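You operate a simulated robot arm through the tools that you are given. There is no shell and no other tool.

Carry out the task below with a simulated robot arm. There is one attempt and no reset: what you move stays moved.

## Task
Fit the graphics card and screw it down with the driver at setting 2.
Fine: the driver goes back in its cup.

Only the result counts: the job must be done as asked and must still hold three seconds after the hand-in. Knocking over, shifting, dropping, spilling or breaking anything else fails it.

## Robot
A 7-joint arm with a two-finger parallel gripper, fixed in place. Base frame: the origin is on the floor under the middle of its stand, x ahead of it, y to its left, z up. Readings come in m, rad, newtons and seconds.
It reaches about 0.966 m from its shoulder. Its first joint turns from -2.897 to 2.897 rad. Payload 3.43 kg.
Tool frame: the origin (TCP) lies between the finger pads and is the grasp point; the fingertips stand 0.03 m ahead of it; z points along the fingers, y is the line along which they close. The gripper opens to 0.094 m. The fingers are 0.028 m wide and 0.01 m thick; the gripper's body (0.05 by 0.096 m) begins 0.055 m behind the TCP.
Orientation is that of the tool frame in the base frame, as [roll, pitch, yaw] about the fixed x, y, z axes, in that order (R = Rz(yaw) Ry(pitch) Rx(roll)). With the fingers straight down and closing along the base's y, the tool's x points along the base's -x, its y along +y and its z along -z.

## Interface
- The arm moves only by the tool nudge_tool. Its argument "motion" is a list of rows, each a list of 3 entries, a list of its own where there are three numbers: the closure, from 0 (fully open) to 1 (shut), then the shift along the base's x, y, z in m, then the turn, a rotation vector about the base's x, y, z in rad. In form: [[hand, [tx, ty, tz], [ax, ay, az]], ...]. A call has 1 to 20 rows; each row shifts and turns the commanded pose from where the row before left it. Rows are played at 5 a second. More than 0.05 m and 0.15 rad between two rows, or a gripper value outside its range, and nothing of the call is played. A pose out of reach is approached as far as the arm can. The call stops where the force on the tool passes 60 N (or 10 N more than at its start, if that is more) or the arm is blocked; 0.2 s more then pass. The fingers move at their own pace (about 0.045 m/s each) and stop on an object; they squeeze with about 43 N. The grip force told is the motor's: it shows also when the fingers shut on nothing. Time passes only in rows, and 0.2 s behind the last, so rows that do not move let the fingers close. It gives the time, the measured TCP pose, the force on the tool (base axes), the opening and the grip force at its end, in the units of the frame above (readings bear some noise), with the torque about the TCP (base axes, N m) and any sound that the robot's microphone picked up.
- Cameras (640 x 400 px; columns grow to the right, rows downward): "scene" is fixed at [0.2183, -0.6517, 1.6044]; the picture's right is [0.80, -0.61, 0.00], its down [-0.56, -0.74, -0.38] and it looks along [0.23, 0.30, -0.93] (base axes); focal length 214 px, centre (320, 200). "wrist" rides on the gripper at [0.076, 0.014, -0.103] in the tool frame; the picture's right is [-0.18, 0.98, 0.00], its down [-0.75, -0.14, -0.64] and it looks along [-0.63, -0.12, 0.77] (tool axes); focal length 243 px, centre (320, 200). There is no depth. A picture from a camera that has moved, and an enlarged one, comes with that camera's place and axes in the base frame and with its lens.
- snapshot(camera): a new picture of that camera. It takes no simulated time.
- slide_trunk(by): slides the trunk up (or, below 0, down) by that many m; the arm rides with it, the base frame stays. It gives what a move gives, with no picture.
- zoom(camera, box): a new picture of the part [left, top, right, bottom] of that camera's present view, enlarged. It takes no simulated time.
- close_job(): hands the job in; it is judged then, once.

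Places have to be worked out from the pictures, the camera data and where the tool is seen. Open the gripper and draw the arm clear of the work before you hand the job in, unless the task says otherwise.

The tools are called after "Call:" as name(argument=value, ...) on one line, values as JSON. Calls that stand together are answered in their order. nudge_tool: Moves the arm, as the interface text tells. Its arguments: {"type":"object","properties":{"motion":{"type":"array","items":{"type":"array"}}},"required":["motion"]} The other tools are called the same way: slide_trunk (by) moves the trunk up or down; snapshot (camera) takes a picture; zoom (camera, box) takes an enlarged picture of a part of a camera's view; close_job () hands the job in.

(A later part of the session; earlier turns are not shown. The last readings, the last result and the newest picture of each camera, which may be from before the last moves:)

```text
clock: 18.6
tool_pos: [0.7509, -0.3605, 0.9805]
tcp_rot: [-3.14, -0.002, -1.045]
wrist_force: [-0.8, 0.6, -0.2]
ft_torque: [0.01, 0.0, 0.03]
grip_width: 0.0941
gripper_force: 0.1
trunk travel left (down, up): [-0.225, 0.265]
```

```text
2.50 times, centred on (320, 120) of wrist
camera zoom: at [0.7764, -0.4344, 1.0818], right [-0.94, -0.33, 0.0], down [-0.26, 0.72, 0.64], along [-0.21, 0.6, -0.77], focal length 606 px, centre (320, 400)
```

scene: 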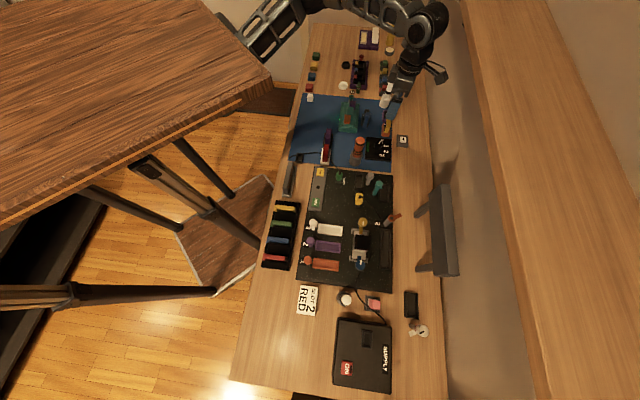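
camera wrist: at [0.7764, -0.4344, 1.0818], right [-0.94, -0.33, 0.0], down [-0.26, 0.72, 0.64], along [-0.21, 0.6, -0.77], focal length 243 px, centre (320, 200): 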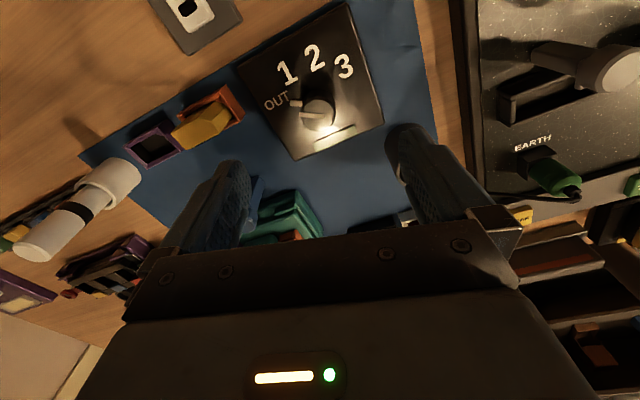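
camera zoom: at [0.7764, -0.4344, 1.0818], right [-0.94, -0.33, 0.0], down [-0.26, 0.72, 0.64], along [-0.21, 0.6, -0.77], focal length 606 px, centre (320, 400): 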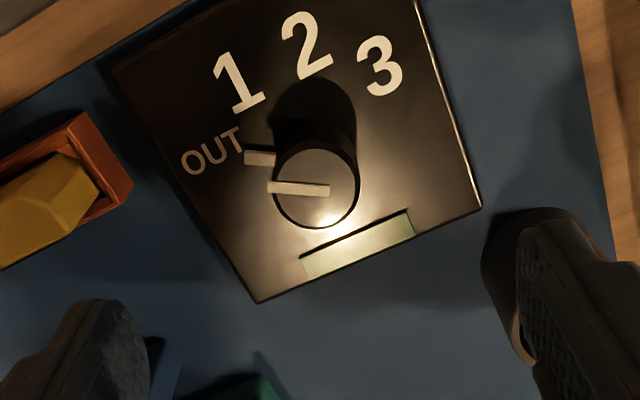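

The knob (≈30 mm wide) is within 2 mm of the tool axis. I'll narrow the fingers to ~52 mm and descend so the fingertips sit around the knob just above the box.

Call:
nudge_tool(motion=[[0.45, [0.001, 0.001, 0], [0, 0, 0]], [0.45, [0, 0, -0.03], [0, 0, 0]], [0.45, [0, 0, -0.03], [0, 0, 0]], [0.45, [0, 0, -0.02], [0, 0, 0]], [0.45, [0, 0, -0.01], [0, 0, 0]], [0.45, [0, 0, 0], [0, 0, 0]]])

Call:
snapshot(camera="wrist")

Call:
zoom(camera="wrist", box=[220, 100, 420, 240])

```text
clock: 20.1
tool_pos: [0.7537, -0.358, 0.8918]
tcp_rot: [-3.141, -0.001, -1.045]
wrist_force: [0.9, -0.4, 0.1]
ft_torque: [-0.01, 0.02, -0.01]
grip_width: 0.0515
gripper_force: 0.0
trunk travel left (down, up): [-0.225, 0.265]
```

```text
taken
camera wrist: at [0.7782, -0.432, 0.9935], right [-0.94, -0.33, 0.0], down [-0.26, 0.72, 0.64], along [-0.21, 0.6, -0.77], focal length 243 px, centre (320, 200)
```

wrist: 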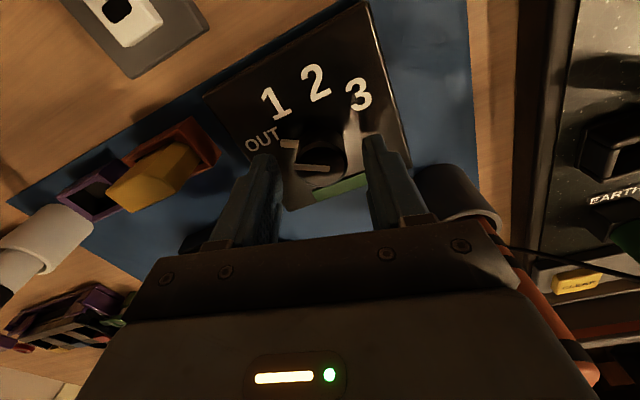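

```text
2.86 times, centred on (320, 170) of wrist
camera zoom: at [0.7782, -0.432, 0.9935], right [-0.94, -0.33, 0.0], down [-0.26, 0.72, 0.64], along [-0.21, 0.6, -0.77], focal length 693 px, centre (320, 286)
```

zoom: 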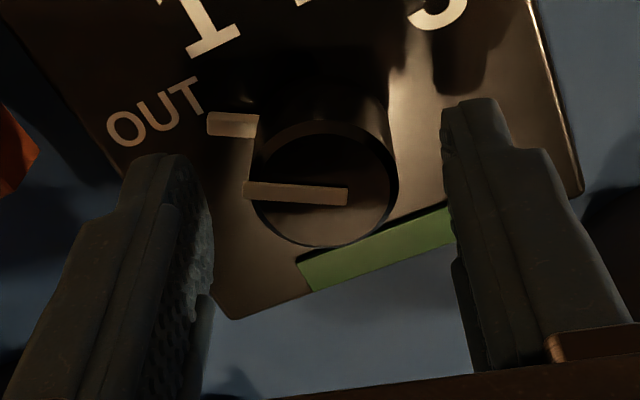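

The knob is centred between the fingers, top z≈0.87, with a low nib on the OUT side beneath fingertip level. I'll go 4 mm lower and close on the knob.

Call:
nudge_tool(motion=[[0.45, [0, 0, -0.004], [0, 0, 0]], [0.6, [0, 0, 0], [0, 0, 0]], [0.8, [0, 0, 0], [0, 0, 0]], [1.0, [0, 0, 0], [0, 0, 0]], [1.0, [0, 0, 0], [0, 0, 0]]])

Call:
zoom(camera="wrist", box=[220, 60, 420, 220])

```text
clock: 21.2
tool_pos: [0.7517, -0.3569, 0.8868]
tcp_rot: [3.141, -0.001, -1.046]
wrist_force: [-4.9, -1.4, -2.6]
ft_torque: [-0.4, 0.01, 0.01]
grip_width: 0.0306
gripper_force: 44.6
trunk travel left (down, up): [-0.225, 0.265]
```

```text
2.50 times, centred on (320, 140) of wrist
camera zoom: at [0.7775, -0.4317, 0.9895], right [-0.94, -0.33, 0.0], down [-0.26, 0.72, 0.64], along [-0.21, 0.6, -0.77], focal length 606 px, centre (320, 350)
```

zoom: 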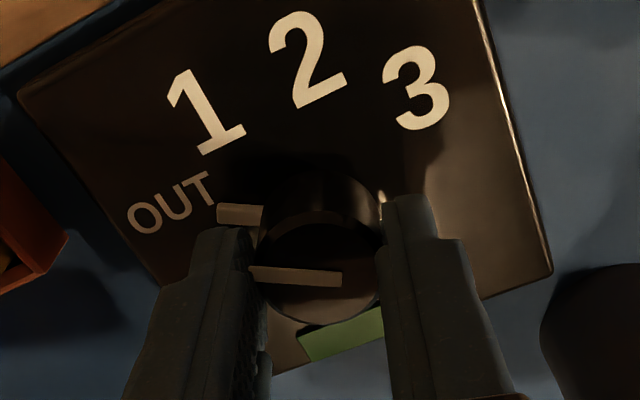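

The knob is gripped (30.6 mm, 45 N). I turn it clockwise about 66° first and check the pointer.

Call:
nudge_tool(motion=[[1, [0, 0, 0], [0, 0, -0.1]], [1, [0, 0, 0], [0, 0, -0.1]], [1, [0, 0, 0], [0, 0, -0.1]], [1, [0, 0, 0], [0, 0, -0.1]], [1, [0, 0, 0], [0, 0, -0.1]], [1, [0, 0, 0], [0, 0, -0.1]], [1, [0, 0, 0], [0, 0, -0.1]], [1, [0, 0, 0], [0, 0, -0.1]], [1, [0, 0, 0], [0, 0, -0.1]], [1, [0, 0, 0], [0, 0, -0.1]], [1, [0, 0, 0], [0, 0, -0.1]], [1, [0, 0, 0], [0, 0, 0]]])

Call:
snapshot(camera="wrist")

Call:
zoom(camera="wrist", box=[220, 60, 420, 220])

```text
clock: 23.9
tool_pos: [0.7514, -0.3563, 0.8869]
tcp_rot: [3.14, -0.005, -2.148]
wrist_force: [-30.3, 2.2, -5.7]
ft_torque: [0.99, 0.01, 0.0]
grip_width: 0.031
gripper_force: 44.9
trunk travel left (down, up): [-0.225, 0.265]
```

```text
taken
camera wrist: at [0.6976, -0.4145, 0.9897], right [-0.72, 0.69, 0.0], down [0.53, 0.56, 0.64], along [0.44, 0.46, -0.77], focal length 243 px, centre (320, 200)
```

wrist: 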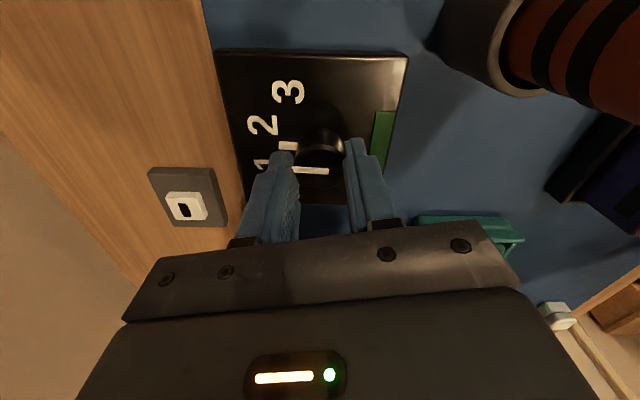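

```text
2.50 times, centred on (320, 140) of wrist
camera zoom: at [0.6976, -0.4145, 0.9897], right [-0.72, 0.69, 0.0], down [0.53, 0.56, 0.64], along [0.44, 0.46, -0.77], focal length 606 px, centre (320, 350)
```

zoom: 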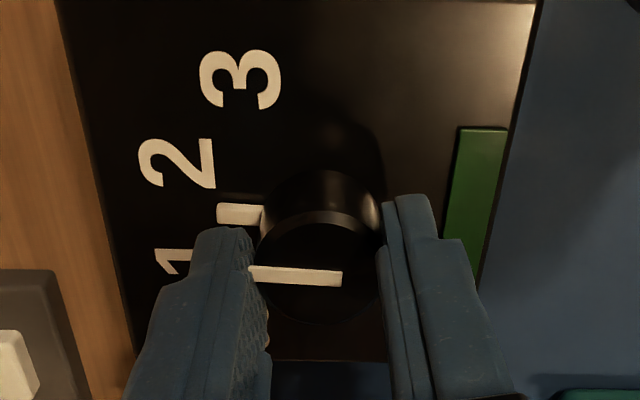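

The knob turns with the hand; the pointer is now about midway between 1 and 2. I'll turn another ~17° toward 2, easing x slightly to relieve the side force.

Call:
nudge_tool(motion=[[1, [-0.001, 0, 0], [0, 0, -0.075]], [1, [-0.001, 0, 0], [0, 0, -0.075]], [1, [0, 0, 0], [0, 0, -0.075]], [1, [0, 0, 0], [0, 0, -0.075]], [1, [0, 0, 0], [0, 0, 0]]])

Call:
zoom(camera="wrist", box=[220, 60, 420, 220])

Call:
snapshot(camera="scene")

```text
clock: 25.1
tool_pos: [0.7519, -0.3576, 0.8872]
tcp_rot: [-3.138, -0.001, -2.445]
wrist_force: [-11.1, -2.9, -2.5]
ft_torque: [-0.75, 1.37, 0.0]
grip_width: 0.0309
gripper_force: 44.7
trunk travel left (down, up): [-0.225, 0.265]
```

```text
2.50 times, centred on (320, 140) of wrist
camera zoom: at [0.6829, -0.3958, 0.9896], right [-0.49, 0.87, 0.0], down [0.67, 0.38, 0.64], along [0.56, 0.31, -0.77], focal length 606 px, centre (320, 350)
```

zoom: 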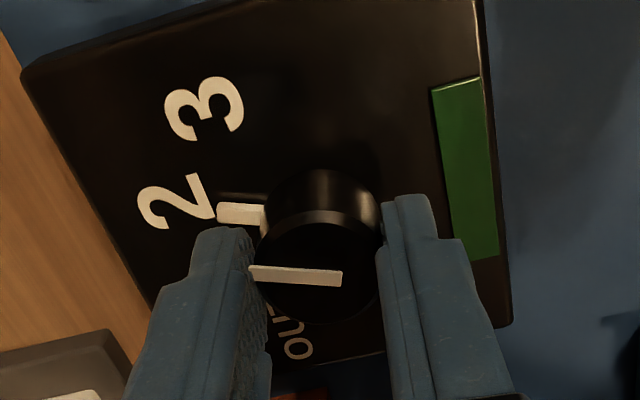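

```text
taken
```

scene: 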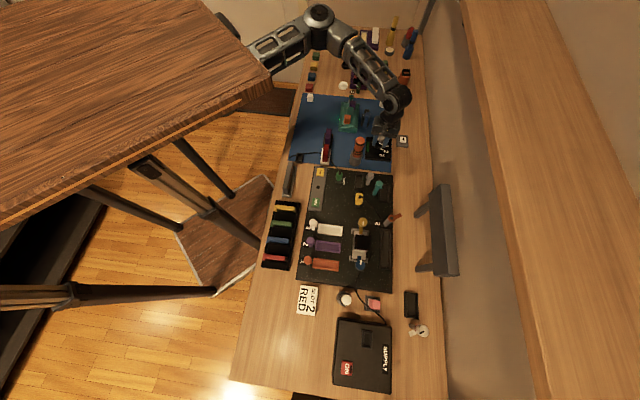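

The pointer is almost on "2", a few degrees short. I'll turn ~4° more, then release and look.

Call:
nudge_tool(motion=[[1, [0, 0, 0], [0, 0, -0.035]], [1, [0, 0, 0], [0, 0, -0.03]], [1, [0, 0, 0], [0, 0, 0]], [0.6, [0, 0, 0], [0, 0, 0]], [0.45, [0, 0, 0], [0, 0, 0]], [0.45, [0, 0, 0], [0, 0, 0]]])

Call:
nudge_tool(motion=[[0.45, [0, 0, 0.04], [0, 0, 0]], [0.45, [0, 0, 0.05], [0, 0, 0]], [0.45, [0, 0, 0.05], [0, 0, 0]], [0.45, [0, 0, 0], [0, 0, 0]]])

Call:
snapshot(camera="wrist")

Call:
zoom(camera="wrist", box=[260, 40, 380, 160])

```text
clock: 26.4
tool_pos: [0.7514, -0.3556, 0.8867]
tcp_rot: [-3.141, -0.001, -2.51]
wrist_force: [-0.1, 0.0, 0.9]
ft_torque: [0.03, -0.01, 0.02]
grip_width: 0.0517
gripper_force: 0.1
trunk travel left (down, up): [-0.225, 0.265]
```

```text
clock: 27.4
tool_pos: [0.7476, -0.3586, 1.0265]
tcp_rot: [-3.14, -0.001, -2.511]
wrist_force: [0.4, 0.4, 0.6]
ft_torque: [-0.01, 0.03, -0.04]
grip_width: 0.0514
gripper_force: 0.2
trunk travel left (down, up): [-0.225, 0.265]
```

```text
taken
camera wrist: at [0.6776, -0.3929, 1.129], right [-0.43, 0.9, 0.0], down [0.69, 0.33, 0.64], along [0.58, 0.28, -0.77], focal length 243 px, centre (320, 200)
```

wrist: 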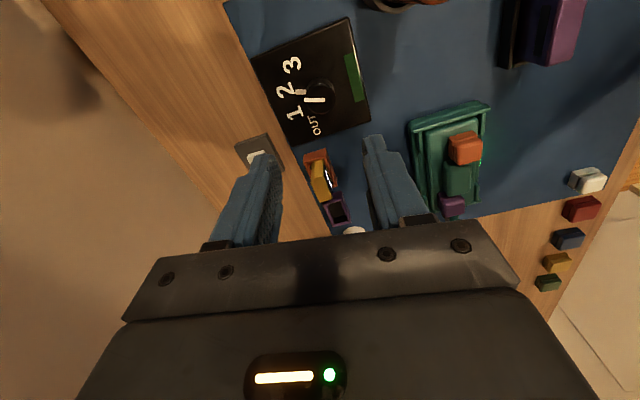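

```text
3.33 times, centred on (320, 100) of wrist
camera zoom: at [0.6776, -0.3929, 1.129], right [-0.43, 0.9, 0.0], down [0.69, 0.33, 0.64], along [0.58, 0.28, -0.77], focal length 809 px, centre (320, 533)
```

zoom: 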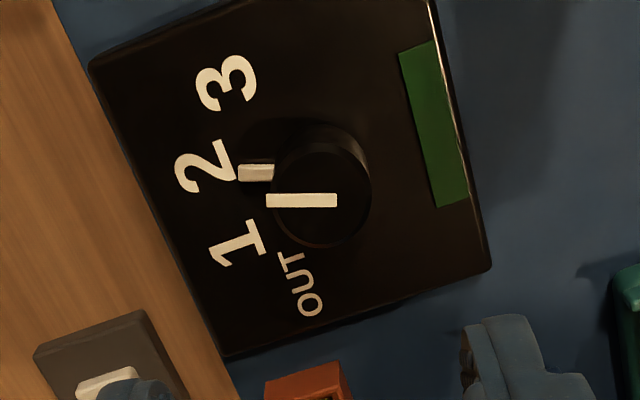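

The pointer is squarely on "2". Next the card: lower the trunk 65 mm (so the close-in reach is comfortable) from this clear spot.

Call:
slide_trunk(by=-0.065)

Call:
zoom(camera="scene", box=[300, 90, 440, 190])

```text
clock: 28.5
tool_pos: [0.7491, -0.3579, 0.9616]
tcp_rot: [-3.141, -0.002, -2.509]
wrist_force: [-0.2, 0.2, -0.4]
ft_torque: [-0.01, 0.01, 0.0]
grip_width: 0.0516
gripper_force: 0.0
trunk travel left (down, up): [-0.16, 0.33]
```

```text
4.00 times, centred on (370, 140) of scene
camera zoom: at [0.2183, -0.6517, 1.6044], right [0.8, -0.61, 0.0], down [-0.56, -0.74, -0.38], along [0.23, 0.3, -0.93], focal length 858 px, centre (120, 440)
```

zoom: 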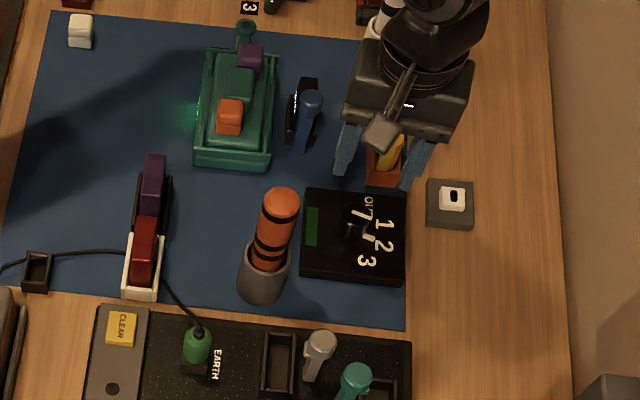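

Dial confirmed on 2 in the scene view. Now I route around the driver at z≈1.0 toward the card, keeping the tool low enough to stay clear of the stand plate near the base.

Call:
nudge_tool(motion=[[0.45, [-0.01, -0.03, 0.035], [0, 0, 0.015]], [0.45, [-0.03, -0.035, 0.015], [0, 0, 0.015]], [0.45, [-0.035, -0.03, 0], [0, 0, 0.015]], [0.45, [-0.045, 0, 0], [0, 0, 0.015]], [0.45, [-0.045, 0.005, 0], [0, 0, 0.015]], [0.45, [-0.045, 0.01, 0], [0, 0, 0.015]], [0.45, [-0.045, 0.02, -0.01], [0, 0, 0.015]], [0.45, [-0.04, 0.03, -0.015], [0, 0, 0.015]], [0.45, [-0.03, 0.035, -0.015], [0, 0, 0.015]], [0.45, [-0.03, 0.035, -0.015], [0, 0, 0.015]], [0.45, [0, 0, 0], [0, 0, 0]]])

Call:
snapshot(camera="wrist")

Call:
snapshot(camera="scene")

```text
refused: row 7 steps farther than a row can; nothing moved
```

```text
taken
camera wrist: at [0.6775, -0.3929, 1.0637], right [-0.43, 0.9, 0.0], down [0.69, 0.33, 0.64], along [0.58, 0.28, -0.77], focal length 243 px, centre (320, 200)
```

wrist: 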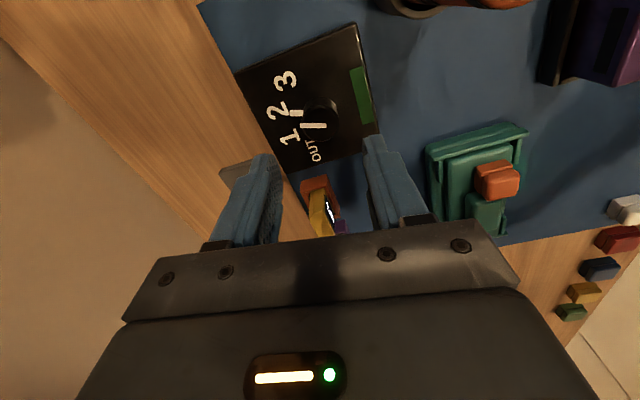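

```text
taken
```

scene: 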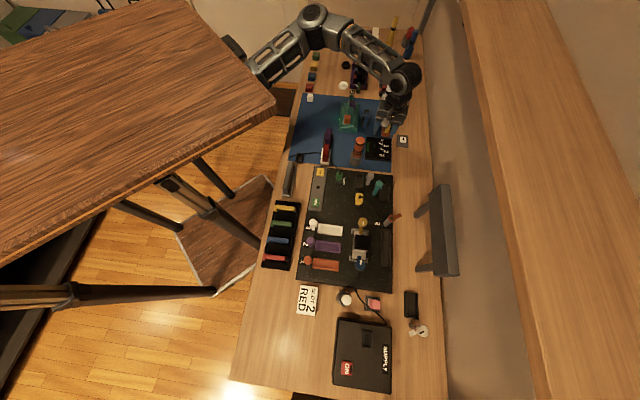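

A row was slightly over the 50 mm step limit; nothing moved. I resend with smaller steps.

Call:
nudge_tool(motion=[[0.45, [-0.01, -0.03, 0.035], [0, 0, 0.014]], [0.45, [-0.03, -0.033, 0.012], [0, 0, 0.014]], [0.45, [-0.033, -0.03, 0], [0, 0, 0.014]], [0.45, [-0.042, 0, 0], [0, 0, 0.014]], [0.45, [-0.042, 0.005, 0], [0, 0, 0.014]], [0.45, [-0.042, 0.01, 0], [0, 0, 0.014]], [0.45, [-0.038, 0.02, -0.01], [0, 0, 0.014]], [0.45, [-0.036, 0.027, -0.012], [0, 0, 0.014]], [0.45, [-0.03, 0.033, -0.012], [0, 0, 0.014]], [0.45, [-0.03, 0.03, -0.012], [0, 0, 0.014]], [0.45, [-0.02, 0.02, -0.012], [0, 0, 0.014]], [0.45, [0, 0, 0], [0, 0, 0]]])

Call:
snapshot(camera="wrist")

Call:
snapshot(camera="scene")

```text
clock: 31.1
tool_pos: [0.3938, -0.3068, 0.9494]
tcp_rot: [-3.14, 0.0, -2.357]
wrist_force: [-0.1, -0.4, 0.3]
ft_torque: [0.01, 0.0, -0.02]
grip_width: 0.0516
gripper_force: 0.0
trunk travel left (down, up): [-0.16, 0.33]
```

```text
taken
camera wrist: at [0.3292, -0.3506, 1.0524], right [-0.56, 0.83, 0.0], down [0.63, 0.43, 0.64], along [0.53, 0.36, -0.77], focal length 243 px, centre (320, 200)
```

wrist: 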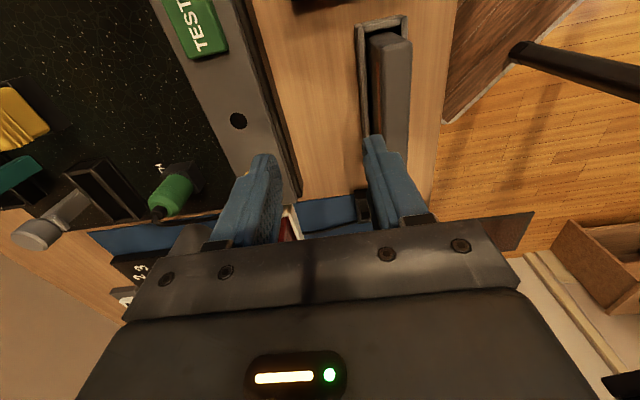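

```text
taken
```

scene: 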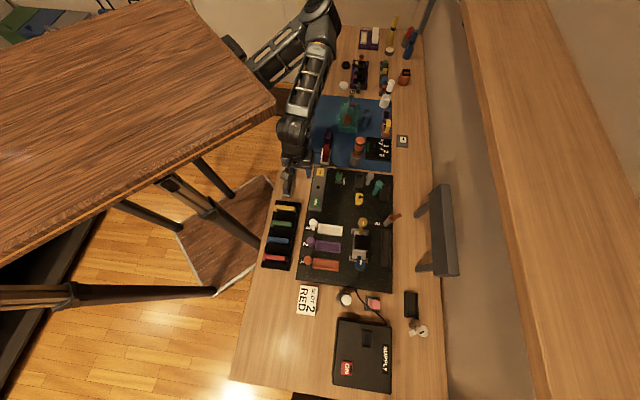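

The card's centreline is ~56 mm to the right of the tool axis, matching my estimate of (0.363,-0.259). I move there at the same height, well above the card top.

Call:
nudge_tool(motion=[[0.45, [-0.01, 0.016, -0.003], [0, 0, 0]], [0.45, [-0.01, 0.016, 0], [0, 0, 0]], [0.45, [-0.011, 0.016, 0], [0, 0, 0]], [0.45, [0, 0, 0], [0, 0, 0]]])

Call:
snapshot(camera="wrist")

Call:
zoom(camera="wrist", box=[240, 0, 400, 200])

Call:
zoom(camera="scene", box=[260, 130, 340, 210])

```text
clock: 32.1
tool_pos: [0.3668, -0.2678, 0.9508]
tcp_rot: [-3.141, 0.0, -2.355]
wrist_force: [0.1, 0.5, -1.0]
ft_torque: [-0.02, -0.03, 0.01]
grip_width: 0.0516
gripper_force: 0.2
out of reach, approached as far as the arm can: row 3
trunk travel left (down, up): [-0.16, 0.33]
```

```text
taken
camera wrist: at [0.3013, -0.3122, 1.0535], right [-0.56, 0.83, 0.0], down [0.63, 0.43, 0.64], along [0.53, 0.36, -0.77], focal length 243 px, centre (320, 200)
```

wrist: 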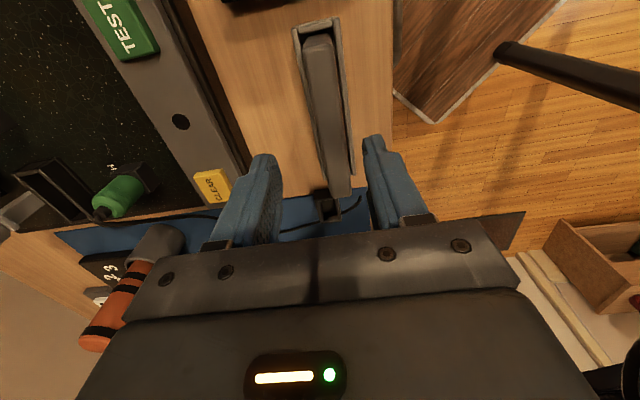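

```text
2.00 times, centred on (320, 100) of wrist
camera zoom: at [0.3013, -0.3122, 1.0535], right [-0.56, 0.83, 0.0], down [0.63, 0.43, 0.64], along [0.53, 0.36, -0.77], focal length 485 px, centre (320, 400)
```

zoom: 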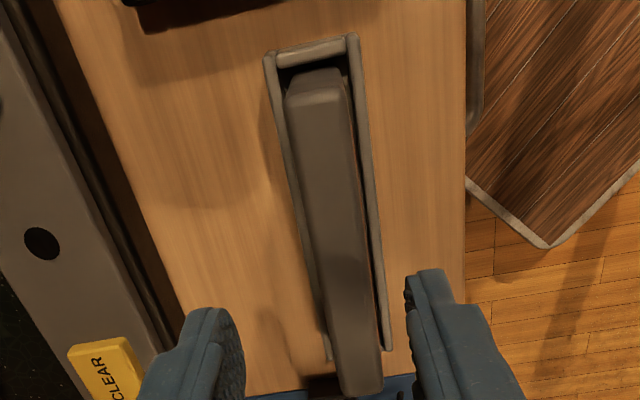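

```text
5.00 times, centred on (300, 170) of scene
camera zoom: at [0.2183, -0.6517, 1.6044], right [0.8, -0.61, 0.0], down [-0.56, -0.74, -0.38], along [0.23, 0.3, -0.93], focal length 1072 px, centre (420, 350)
```

zoom: 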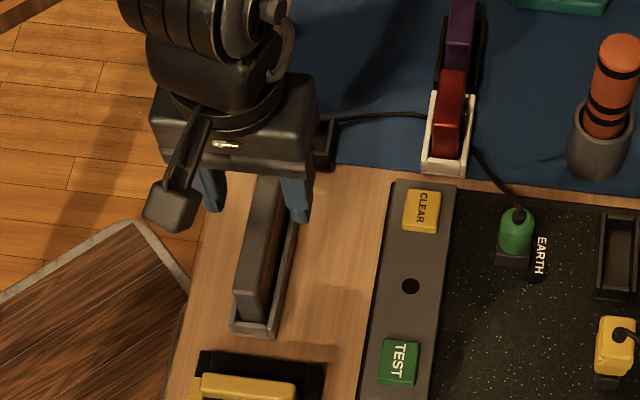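

I'm about 6-9 mm short in the outward direction at this height. I'll open a bit wider, descend to z≈0.915 (tips just above the card top), and try shifting inward there where reach should be better.

Call:
nudge_tool(motion=[[0.25, [0, 0, -0.018], [0, 0, 0]], [0.25, [0, 0, -0.018], [0, 0, 0]], [0.25, [-0.003, 0.004, 0], [0, 0, 0]], [0.25, [-0.003, 0.004, 0], [0, 0, 0]], [0.25, [0, 0, 0], [0, 0, 0]]])

Call:
zoom(camera="wrist", box=[220, 0, 420, 220])

```text
clock: 33.3
tool_pos: [0.365, -0.278, 0.9206]
tcp_rot: [-3.141, 0.001, -2.357]
wrist_force: [0.7, -0.4, -0.4]
ft_torque: [-0.05, -0.02, 0.01]
grip_width: 0.0708
gripper_force: 0.0
out of reach, approached as far as the arm can: row 1, 2, 3, 4
trunk travel left (down, up): [-0.16, 0.33]
```

```text
1.82 times, centred on (320, 110) of wrist
camera zoom: at [0.3003, -0.3236, 1.0225], right [-0.56, 0.83, 0.0], down [0.63, 0.43, 0.64], along [0.53, 0.36, -0.77], focal length 441 px, centre (320, 364)
```

zoom: 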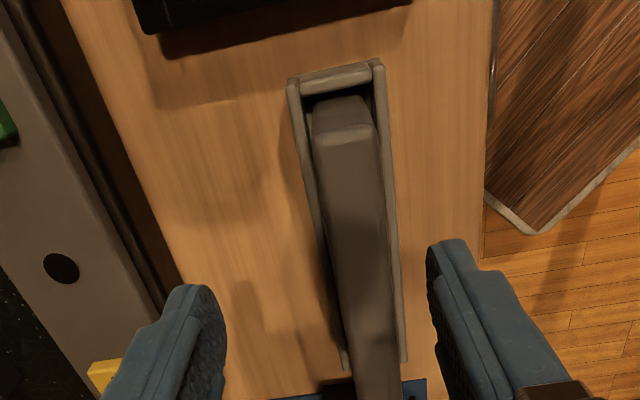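

Reach got worse when lowering, so the wrist seems limited in y here. Tilting the hand about the finger-closing axis (fingers leaning along the card) keeps the pads flat on the card while moving the wrist outward; I'll try a 0.2 rad tilt and then shift onto the card line, still above its top.

Call:
nudge_tool(motion=[[0.25, [0, 0, 0.01], [0.05, -0.05, 0]], [0.25, [0, 0, 0], [0.05, -0.05, 0]], [0.25, [0, 0, 0], [0.04, -0.04, 0]], [0.25, [-0.001, 0.007, 0], [0, 0, 0]], [0.25, [-0.001, 0.007, 0], [0, 0, 0]], [0.25, [0, 0, 0], [0, 0, 0]]])

Call:
zoom(camera="wrist", box=[220, 0, 420, 220])

```text
clock: 34.7
tool_pos: [0.3623, -0.2641, 0.9312]
tcp_rot: [-3.138, 0.197, -2.357]
wrist_force: [-0.1, -0.1, 0.0]
ft_torque: [0.06, 0.01, 0.01]
grip_width: 0.0704
gripper_force: 0.0
trunk travel left (down, up): [-0.16, 0.33]
```

```text
1.82 times, centred on (320, 110) of wrist
camera zoom: at [0.2844, -0.3215, 1.0163], right [-0.57, 0.82, 0.03], down [0.53, 0.33, 0.78], along [0.63, 0.46, -0.63], focal length 441 px, centre (320, 364)
```

zoom: 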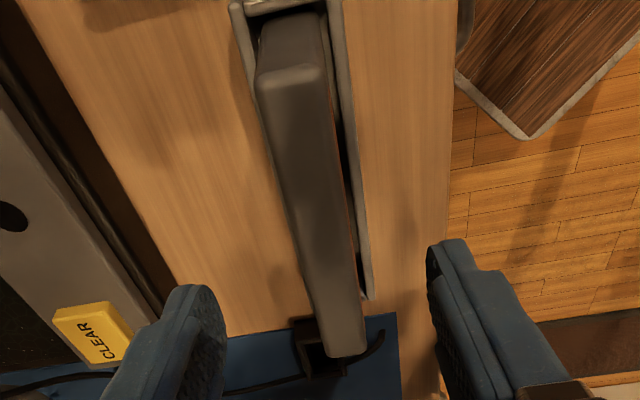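

No reach limit now. The card line is ~3 mm off to the right; I'll correct that and descend toward grasp height (TCP z≈0.873).

Call:
nudge_tool(motion=[[0.25, [-0.002, 0.0022, -0.01], [0, 0, 0]], [0.25, [0, 0, -0.015], [0, 0, 0]], [0.25, [0, 0, -0.015], [0, 0, 0]], [0.25, [0, 0, -0.01], [0, 0, 0]], [0.25, [0, 0, 0], [0, 0, 0]]])

Call:
snapshot(camera="wrist")

Call:
zoom(camera="wrist", box=[220, 60, 420, 220])

Call:
zoom(camera="scene", box=[260, 130, 340, 210])

```text
clock: 35.9
tool_pos: [0.3592, -0.2637, 0.8804]
tcp_rot: [-3.141, 0.197, -2.356]
wrist_force: [-0.5, -0.5, 0.0]
ft_torque: [-0.01, 0.0, -0.02]
grip_width: 0.0702
gripper_force: 0.2
trunk travel left (down, up): [-0.16, 0.33]
```

```text
taken
camera wrist: at [0.2822, -0.3224, 0.966], right [-0.57, 0.82, 0.04], down [0.53, 0.33, 0.78], along [0.63, 0.46, -0.63], focal length 243 px, centre (320, 200)
```

wrist: 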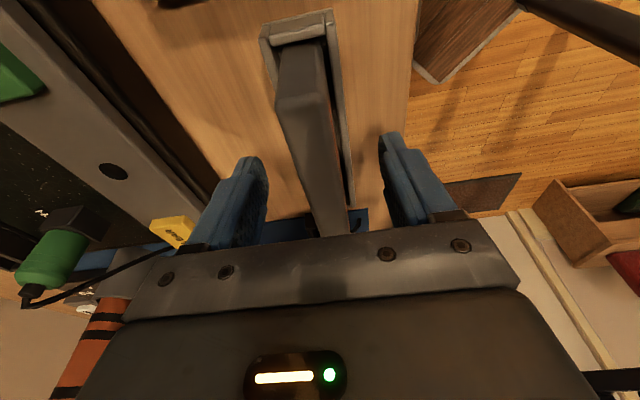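

```text
2.50 times, centred on (320, 140) of wrist
camera zoom: at [0.2822, -0.3224, 0.966], right [-0.57, 0.82, 0.04], down [0.53, 0.33, 0.78], along [0.63, 0.46, -0.63], focal length 606 px, centre (320, 350)
```

zoom: 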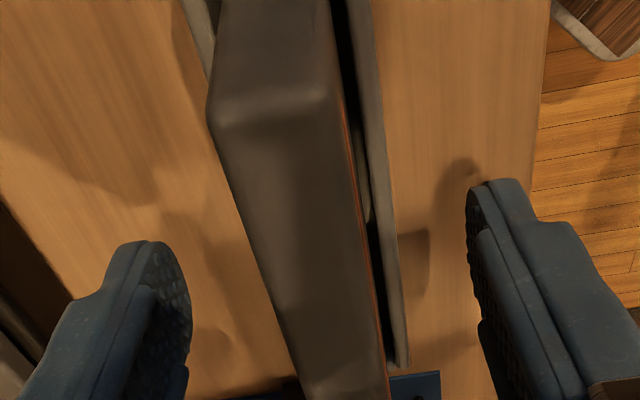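

```text
5.00 times, centred on (300, 170) of scene
camera zoom: at [0.2183, -0.6517, 1.6044], right [0.8, -0.61, 0.0], down [-0.56, -0.74, -0.38], along [0.23, 0.3, -0.93], focal length 1072 px, centre (420, 350)
```

zoom: 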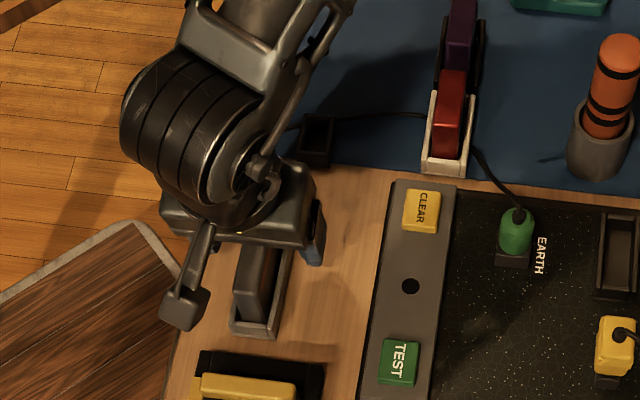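

The card is centred between the fingers. I go 4 mm lower (tips ≈0.844, above the holder rim) and close on it.

Call:
nudge_tool(motion=[[0.25, [-0.001, 0.001, -0.004], [0, 0, 0]], [0.5, [0, 0, 0], [0, 0, 0]], [0.75, [0, 0, 0], [0, 0, 0]], [1.0, [0, 0, 0], [0, 0, 0]], [1.0, [0, 0, 0], [0, 0, 0]], [1.0, [0, 0, 0], [0, 0, 0]]])

Call:
snapshot(camera="wrist")

Call:
zoom(camera="scene", box=[260, 130, 340, 210])

```text
clock: 37.3
tool_pos: [0.3603, -0.2651, 0.8769]
tcp_rot: [-3.141, 0.197, -2.357]
wrist_force: [0.2, 0.1, 0.0]
ft_torque: [-0.05, 0.06, -0.02]
grip_width: 0.024
gripper_force: 42.7
out of reach, approached as far as the arm can: row 1
trunk travel left (down, up): [-0.16, 0.33]
```

```text
taken
camera wrist: at [0.2816, -0.3228, 0.9626], right [-0.57, 0.82, 0.04], down [0.53, 0.33, 0.78], along [0.63, 0.46, -0.63], focal length 243 px, centre (320, 200)
```

wrist: 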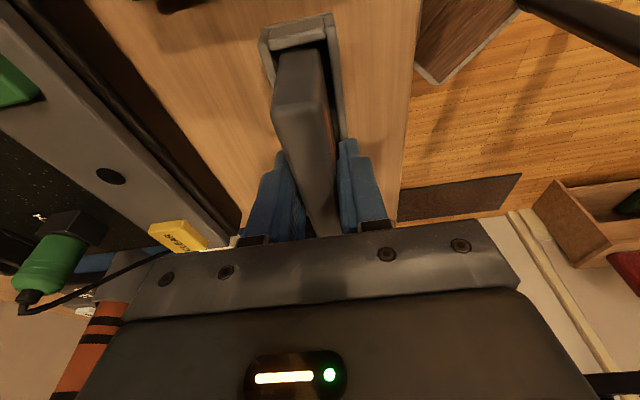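

```text
5.00 times, centred on (300, 170) of scene
camera zoom: at [0.2183, -0.6517, 1.6044], right [0.8, -0.61, 0.0], down [-0.56, -0.74, -0.38], along [0.23, 0.3, -0.93], focal length 1072 px, centre (420, 350)
```

zoom: 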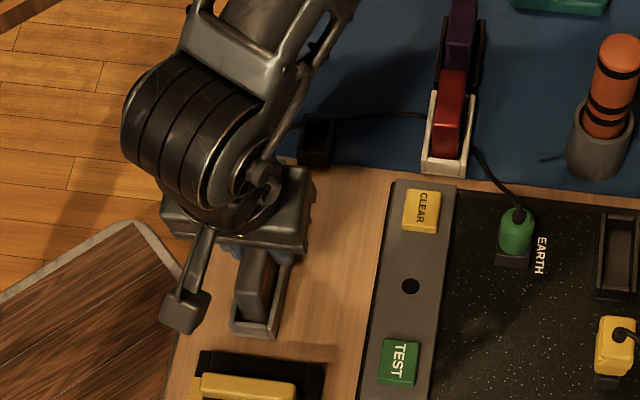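

The card is held (24 mm thick, 43 N). Now lift it straight up out of the holder.

Call:
nudge_tool(motion=[[1, [0, 0, 0.01], [0, 0, 0]], [1, [0, 0, 0.015], [0, 0, 0]], [1, [0, 0, 0.015], [0, 0, 0]], [1, [0, 0, 0.015], [0, 0, 0]], [1, [0, 0, 0], [0, 0, 0]]])

Call:
snapshot(camera="wrist")

Call:
zoom(camera="scene", box=[260, 130, 340, 210])

```text
clock: 38.5
tool_pos: [0.3598, -0.2639, 0.9319]
tcp_rot: [-3.139, 0.196, -2.356]
wrist_force: [0.1, -0.4, -3.0]
ft_torque: [-0.06, -0.02, 0.0]
grip_width: 0.024
gripper_force: 43.2
trunk travel left (down, up): [-0.16, 0.33]
```

```text
taken
camera wrist: at [0.2814, -0.322, 1.0176], right [-0.57, 0.82, 0.03], down [0.53, 0.33, 0.78], along [0.63, 0.46, -0.63], focal length 243 px, centre (320, 200)
```

wrist: 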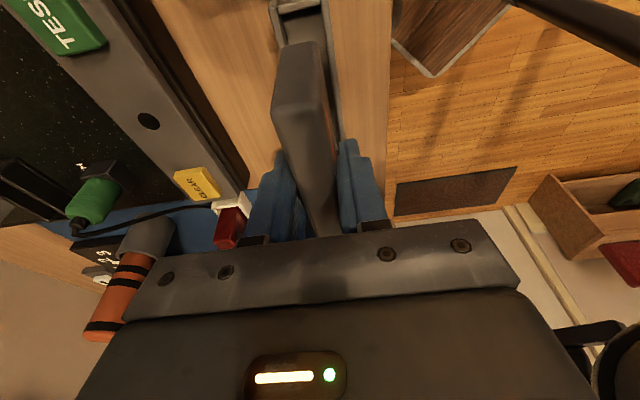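

```text
5.00 times, centred on (300, 170) of scene
camera zoom: at [0.2183, -0.6517, 1.6044], right [0.8, -0.61, 0.0], down [-0.56, -0.74, -0.38], along [0.23, 0.3, -0.93], focal length 1072 px, centre (420, 350)
```

zoom: 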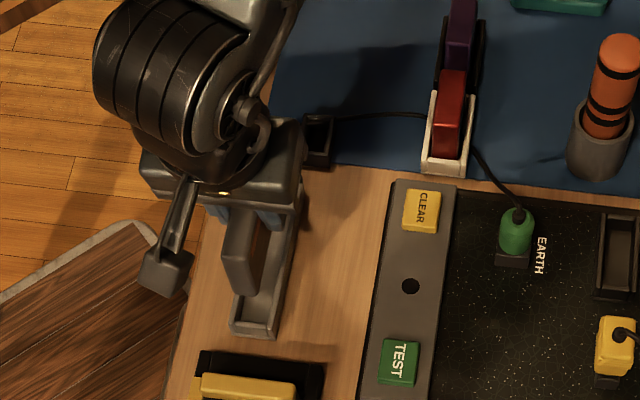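

The card is clear of its holder. I'll carry it outward and up to z≈1.02, then over toward the slot.

Call:
nudge_tool(motion=[[1, [0.012, -0.02, 0.01], [0, 0, 0]], [1, [0.02, -0.03, 0.02], [0, 0, 0]], [1, [0.02, -0.03, 0.03], [0, 0, 0]], [1, [0.02, -0.03, 0.03], [0, 0, 0]], [1, [0.01, -0.045, 0], [0, 0, 0]], [1, [0.01, -0.045, 0], [0, 0, 0]], [1, [0.01, -0.045, 0], [0, 0, 0]], [1, [0.0, -0.045, 0], [0, 0, 0]], [1, [0.0, -0.045, 0], [0, 0, 0]], [1, [0.0, -0.045, 0], [0, 0, 0]], [1, [0, 0, 0], [0, 0, 0]]])

Call:
snapshot(camera="wrist")

Call:
snapshot(camera="scene")

```text
clock: 40.9
tool_pos: [0.4597, -0.6432, 1.0206]
tcp_rot: [-3.139, 0.198, -2.358]
wrist_force: [0.0, 0.3, -1.7]
ft_torque: [-0.02, 0.01, -0.01]
grip_width: 0.024
gripper_force: 42.9
trunk travel left (down, up): [-0.16, 0.33]
```

```text
taken
camera wrist: at [0.3819, -0.7017, 1.107], right [-0.57, 0.82, 0.03], down [0.53, 0.33, 0.78], along [0.63, 0.46, -0.63], focal length 243 px, centre (320, 200)
```

wrist: 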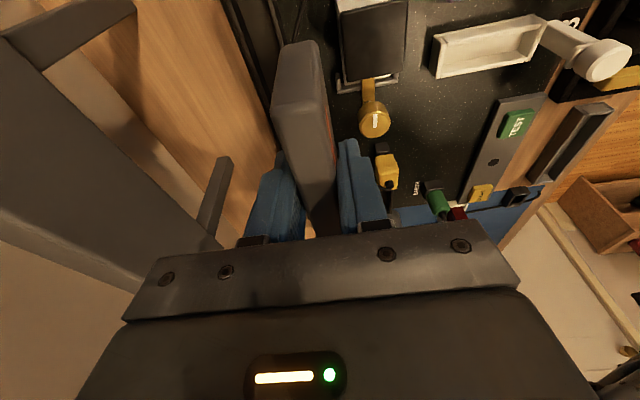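

```text
taken
```

scene: 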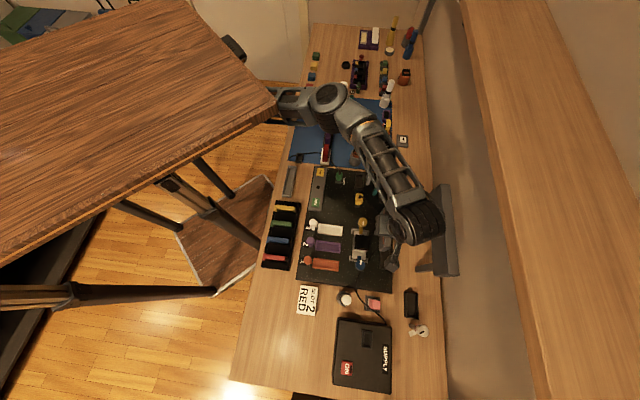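

The card is over the board. I'll zoom the scene and wrist views to measure the card's pose relative to the slot and check clearance to the bar.

Call:
zoom(camera="scene", box=[340, 190, 460, 290])

Call:
zoom(camera="wrist", box=[200, 0, 420, 200])

```text
4.00 times, centred on (400, 240) of scene
camera zoom: at [0.2183, -0.6517, 1.6044], right [0.8, -0.61, 0.0], down [-0.56, -0.74, -0.38], along [0.23, 0.3, -0.93], focal length 858 px, centre (0, 40)
```

zoom: 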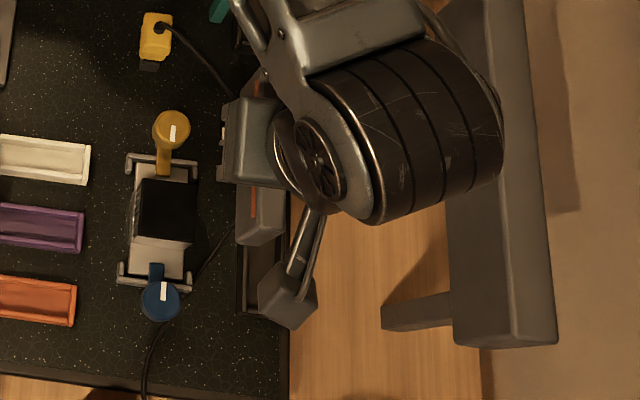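

```text
2.00 times, centred on (310, 100) of wrist
camera zoom: at [0.3819, -0.7017, 1.107], right [-0.57, 0.82, 0.03], down [0.53, 0.33, 0.78], along [0.63, 0.46, -0.63], focal length 485 px, centre (340, 400)
```

zoom: 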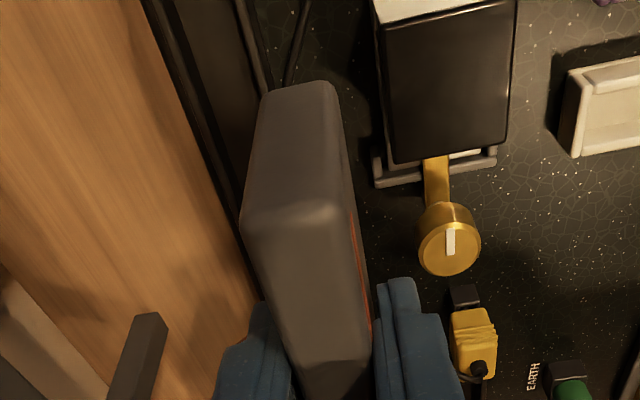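

The card is ≈58 mm tall and ≈24 mm thick, bottom ≈53 mm below the TCP. Slot centre ≈(0.4795,-0.687), so the TCP target is ≈(0.475,-0.6915). I move above it and descend partway for a closer look.

Call:
nudge_tool(motion=[[1, [0.0075, -0.024, 0], [0, 0, 0]], [1, [0.0076, -0.0243, 0], [0, 0, 0]], [1, [0, 0, -0.03], [0, 0, 0]], [1, [0, 0, -0.03], [0, 0, 0]], [1, [0, 0, -0.02], [0, 0, 0]], [1, [0, 0, 0], [0, 0, 0]]])

Call:
snapshot(camera="wrist")

Call:
zoom(camera="wrist", box=[200, 0, 420, 200])

Call:
zoom(camera="scene", box=[340, 190, 460, 290])

```text
clock: 42.3
tool_pos: [0.4776, -0.6922, 0.9406]
tcp_rot: [-3.138, 0.196, -2.358]
wrist_force: [0.0, 0.7, -1.4]
ft_torque: [0.02, 0.04, -0.01]
grip_width: 0.024
gripper_force: 43.0
trunk travel left (down, up): [-0.16, 0.33]
```

```text
taken
camera wrist: at [0.3993, -0.75, 1.0261], right [-0.57, 0.82, 0.03], down [0.53, 0.33, 0.78], along [0.63, 0.46, -0.63], focal length 243 px, centre (320, 200)
```

wrist: 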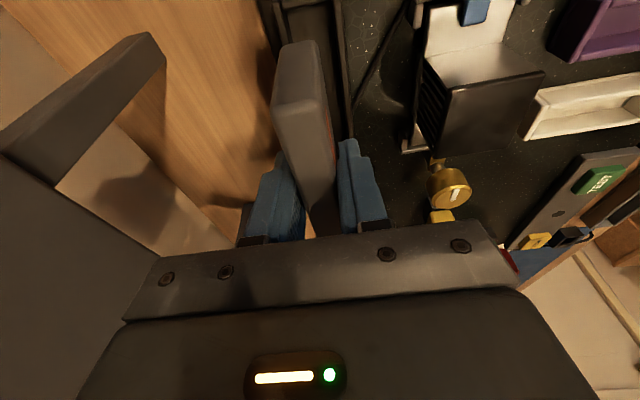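

```text
2.00 times, centred on (310, 100) of wrist
camera zoom: at [0.3993, -0.75, 1.0261], right [-0.57, 0.82, 0.03], down [0.53, 0.33, 0.78], along [0.63, 0.46, -0.63], focal length 485 px, centre (340, 400)
```

zoom: 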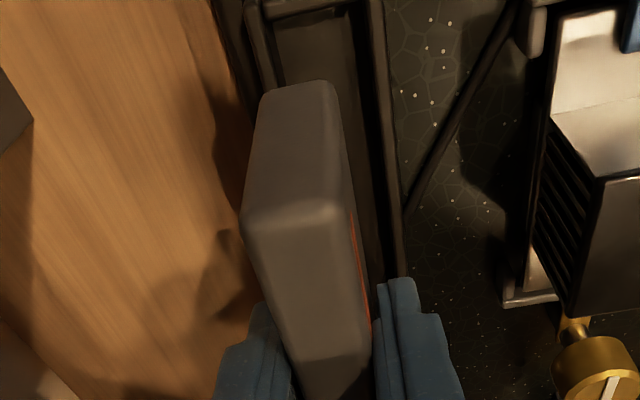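

```text
4.00 times, centred on (400, 240) of scene
camera zoom: at [0.2183, -0.6517, 1.6044], right [0.8, -0.61, 0.0], down [-0.56, -0.74, -0.38], along [0.23, 0.3, -0.93], focal length 858 px, centre (0, 40)
```

zoom: 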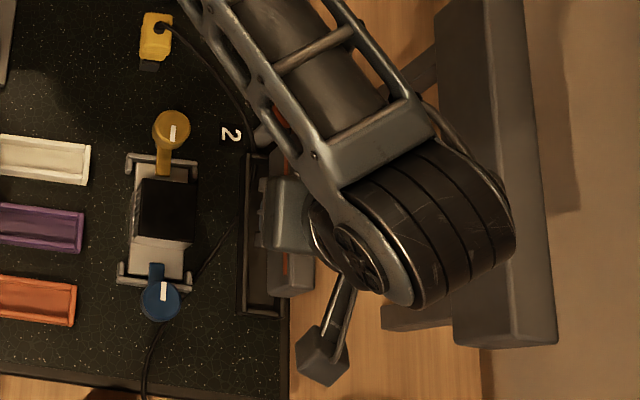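

The card hangs just above the slot but seems a few mm too far toward the wall. I'll zoom in tightly to measure the slot's inner walls against the card.

Call:
zoom(camera="wrist", box=[260, 0, 360, 80])

Call:
zoom(camera="wrist", box=[300, 60, 380, 160])

Call:
zoom(camera="scene", box=[370, 220, 410, 275])

```text
5.00 times, centred on (310, 40) of wrist
camera zoom: at [0.3993, -0.75, 1.0261], right [-0.57, 0.82, 0.03], down [0.53, 0.33, 0.78], along [0.63, 0.46, -0.63], focal length 1213 px, centre (370, 1000)
```

zoom: 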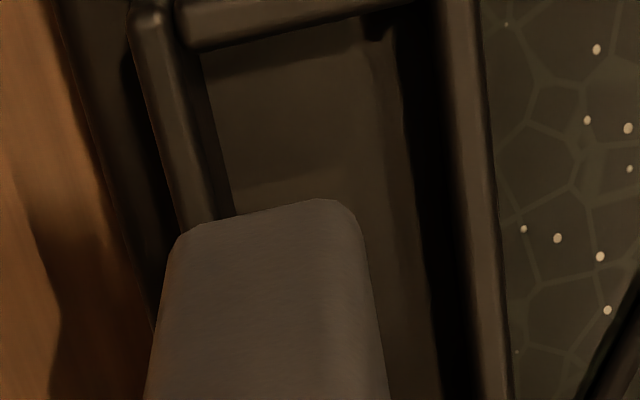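

```text
4.00 times, centred on (340, 110) of wrist
camera zoom: at [0.3993, -0.75, 1.0261], right [-0.57, 0.82, 0.03], down [0.53, 0.33, 0.78], along [0.63, 0.46, -0.63], focal length 970 px, centre (240, 560)
```

zoom: 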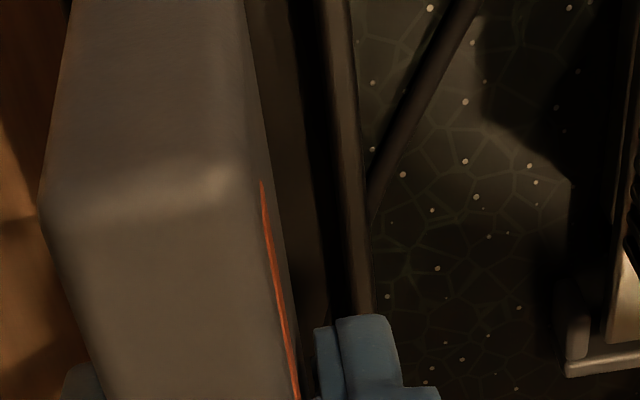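

```text
7.27 times, centred on (390, 248) of scene
camera zoom: at [0.2183, -0.6517, 1.6044], right [0.8, -0.61, 0.0], down [-0.56, -0.74, -0.38], along [0.23, 0.3, -0.93], focal length 1560 px, centre (-189, -146)
```

zoom: 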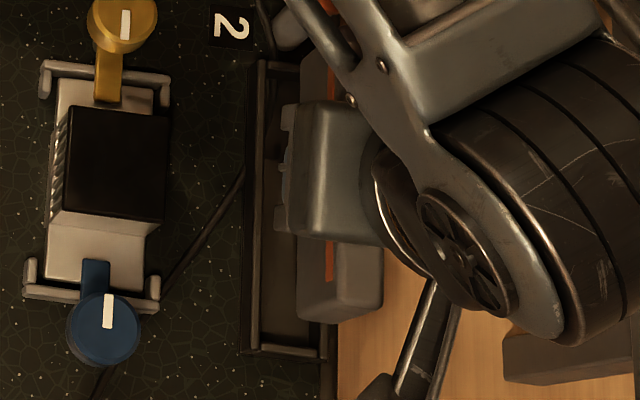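

Inner slot width is about 29 mm, centred ~6 mm toward the board from the card. I shift accordingly and descend to just above the rim to recheck.

Call:
nudge_tool(motion=[[1, [-0.0049, 0.0035, 0], [0, 0, 0]], [1, [0, 0, -0.015], [0, 0, 0]], [1, [0, 0, -0.012], [0, 0, 0]], [1, [0, 0, 0], [0, 0, 0]]])

Call:
snapshot(camera="wrist")

Call:
zoom(camera="wrist", box=[260, 0, 360, 80])

Call:
zoom(camera="scene", box=[370, 220, 410, 275])

```text
clock: 43.3
tool_pos: [0.4697, -0.6903, 0.9167]
tcp_rot: [-3.138, 0.195, -2.358]
wrist_force: [-6.0, -6.6, 18.9]
ft_torque: [0.76, -0.7, -0.05]
grip_width: 0.0243
gripper_force: 43.2
trunk travel left (down, up): [-0.16, 0.33]
```

```text
taken
camera wrist: at [0.3923, -0.7478, 1.0024], right [-0.57, 0.82, 0.03], down [0.53, 0.34, 0.78], along [0.63, 0.46, -0.63], focal length 243 px, centre (320, 200)
```

wrist: 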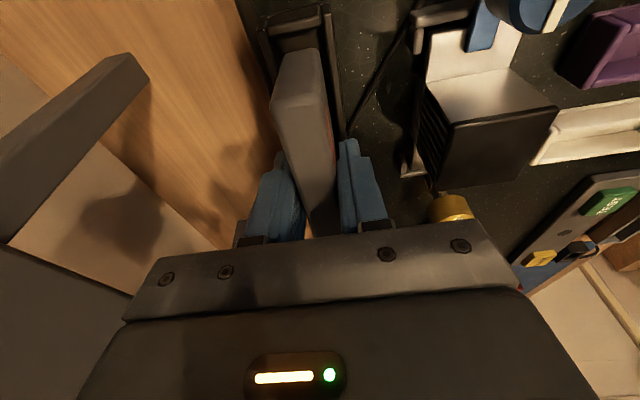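

```text
5.00 times, centred on (310, 40) of wrist
camera zoom: at [0.3923, -0.7478, 1.0024], right [-0.57, 0.82, 0.03], down [0.53, 0.34, 0.78], along [0.63, 0.46, -0.63], focal length 1213 px, centre (370, 1000)
```

zoom: 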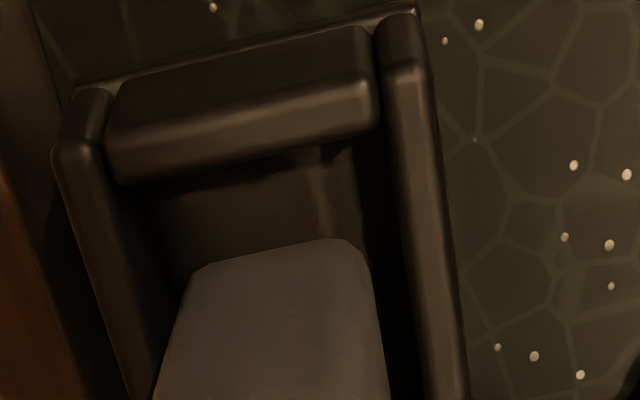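

```text
7.27 times, centred on (390, 248) of scene
camera zoom: at [0.2183, -0.6517, 1.6044], right [0.8, -0.61, 0.0], down [-0.56, -0.74, -0.38], along [0.23, 0.3, -0.93], focal length 1560 px, centre (-189, -146)
```

zoom: 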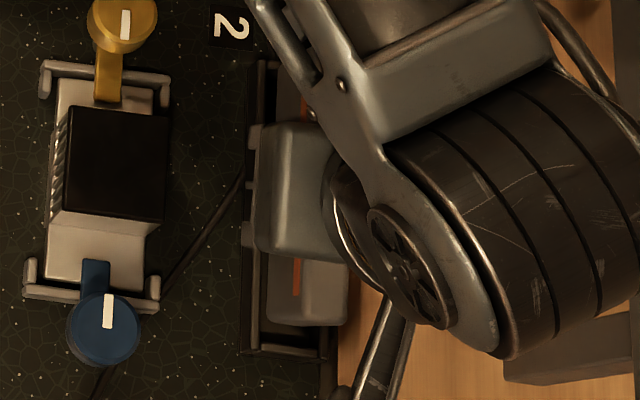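

There is contact: ~19 N upward, and the torque suggests it is toward the far (screw) end of the card. I'll look closely before doing anything more.

Call:
zoom(camera="wrist", box=[240, 30, 380, 190])

Call:
zoom(camera="scene", box=[375, 215, 405, 245])

```text
2.50 times, centred on (310, 110) of wrist
camera zoom: at [0.3923, -0.7478, 1.0024], right [-0.57, 0.82, 0.03], down [0.53, 0.34, 0.78], along [0.63, 0.46, -0.63], focal length 606 px, centre (345, 425)
```

zoom: 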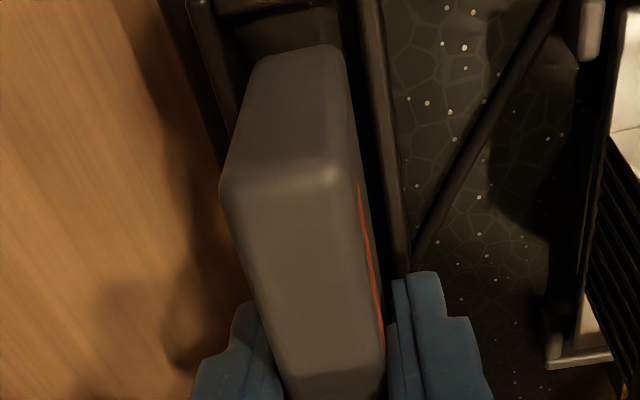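

```text
13.33 times, centred on (390, 230) of scene
camera zoom: at [0.2183, -0.6517, 1.6044], right [0.8, -0.61, 0.0], down [-0.56, -0.74, -0.38], along [0.23, 0.3, -0.93], focal length 2860 px, centre (-613, -200)
```

zoom: 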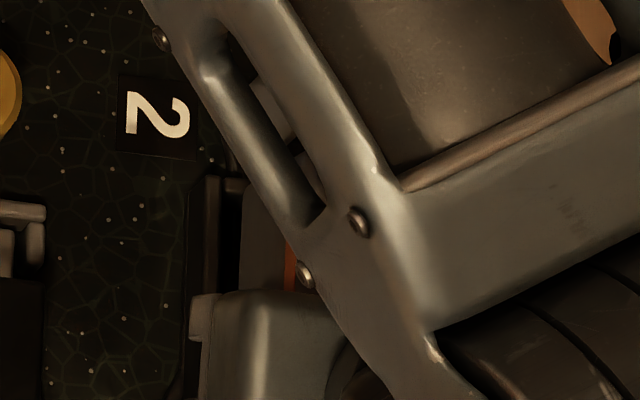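

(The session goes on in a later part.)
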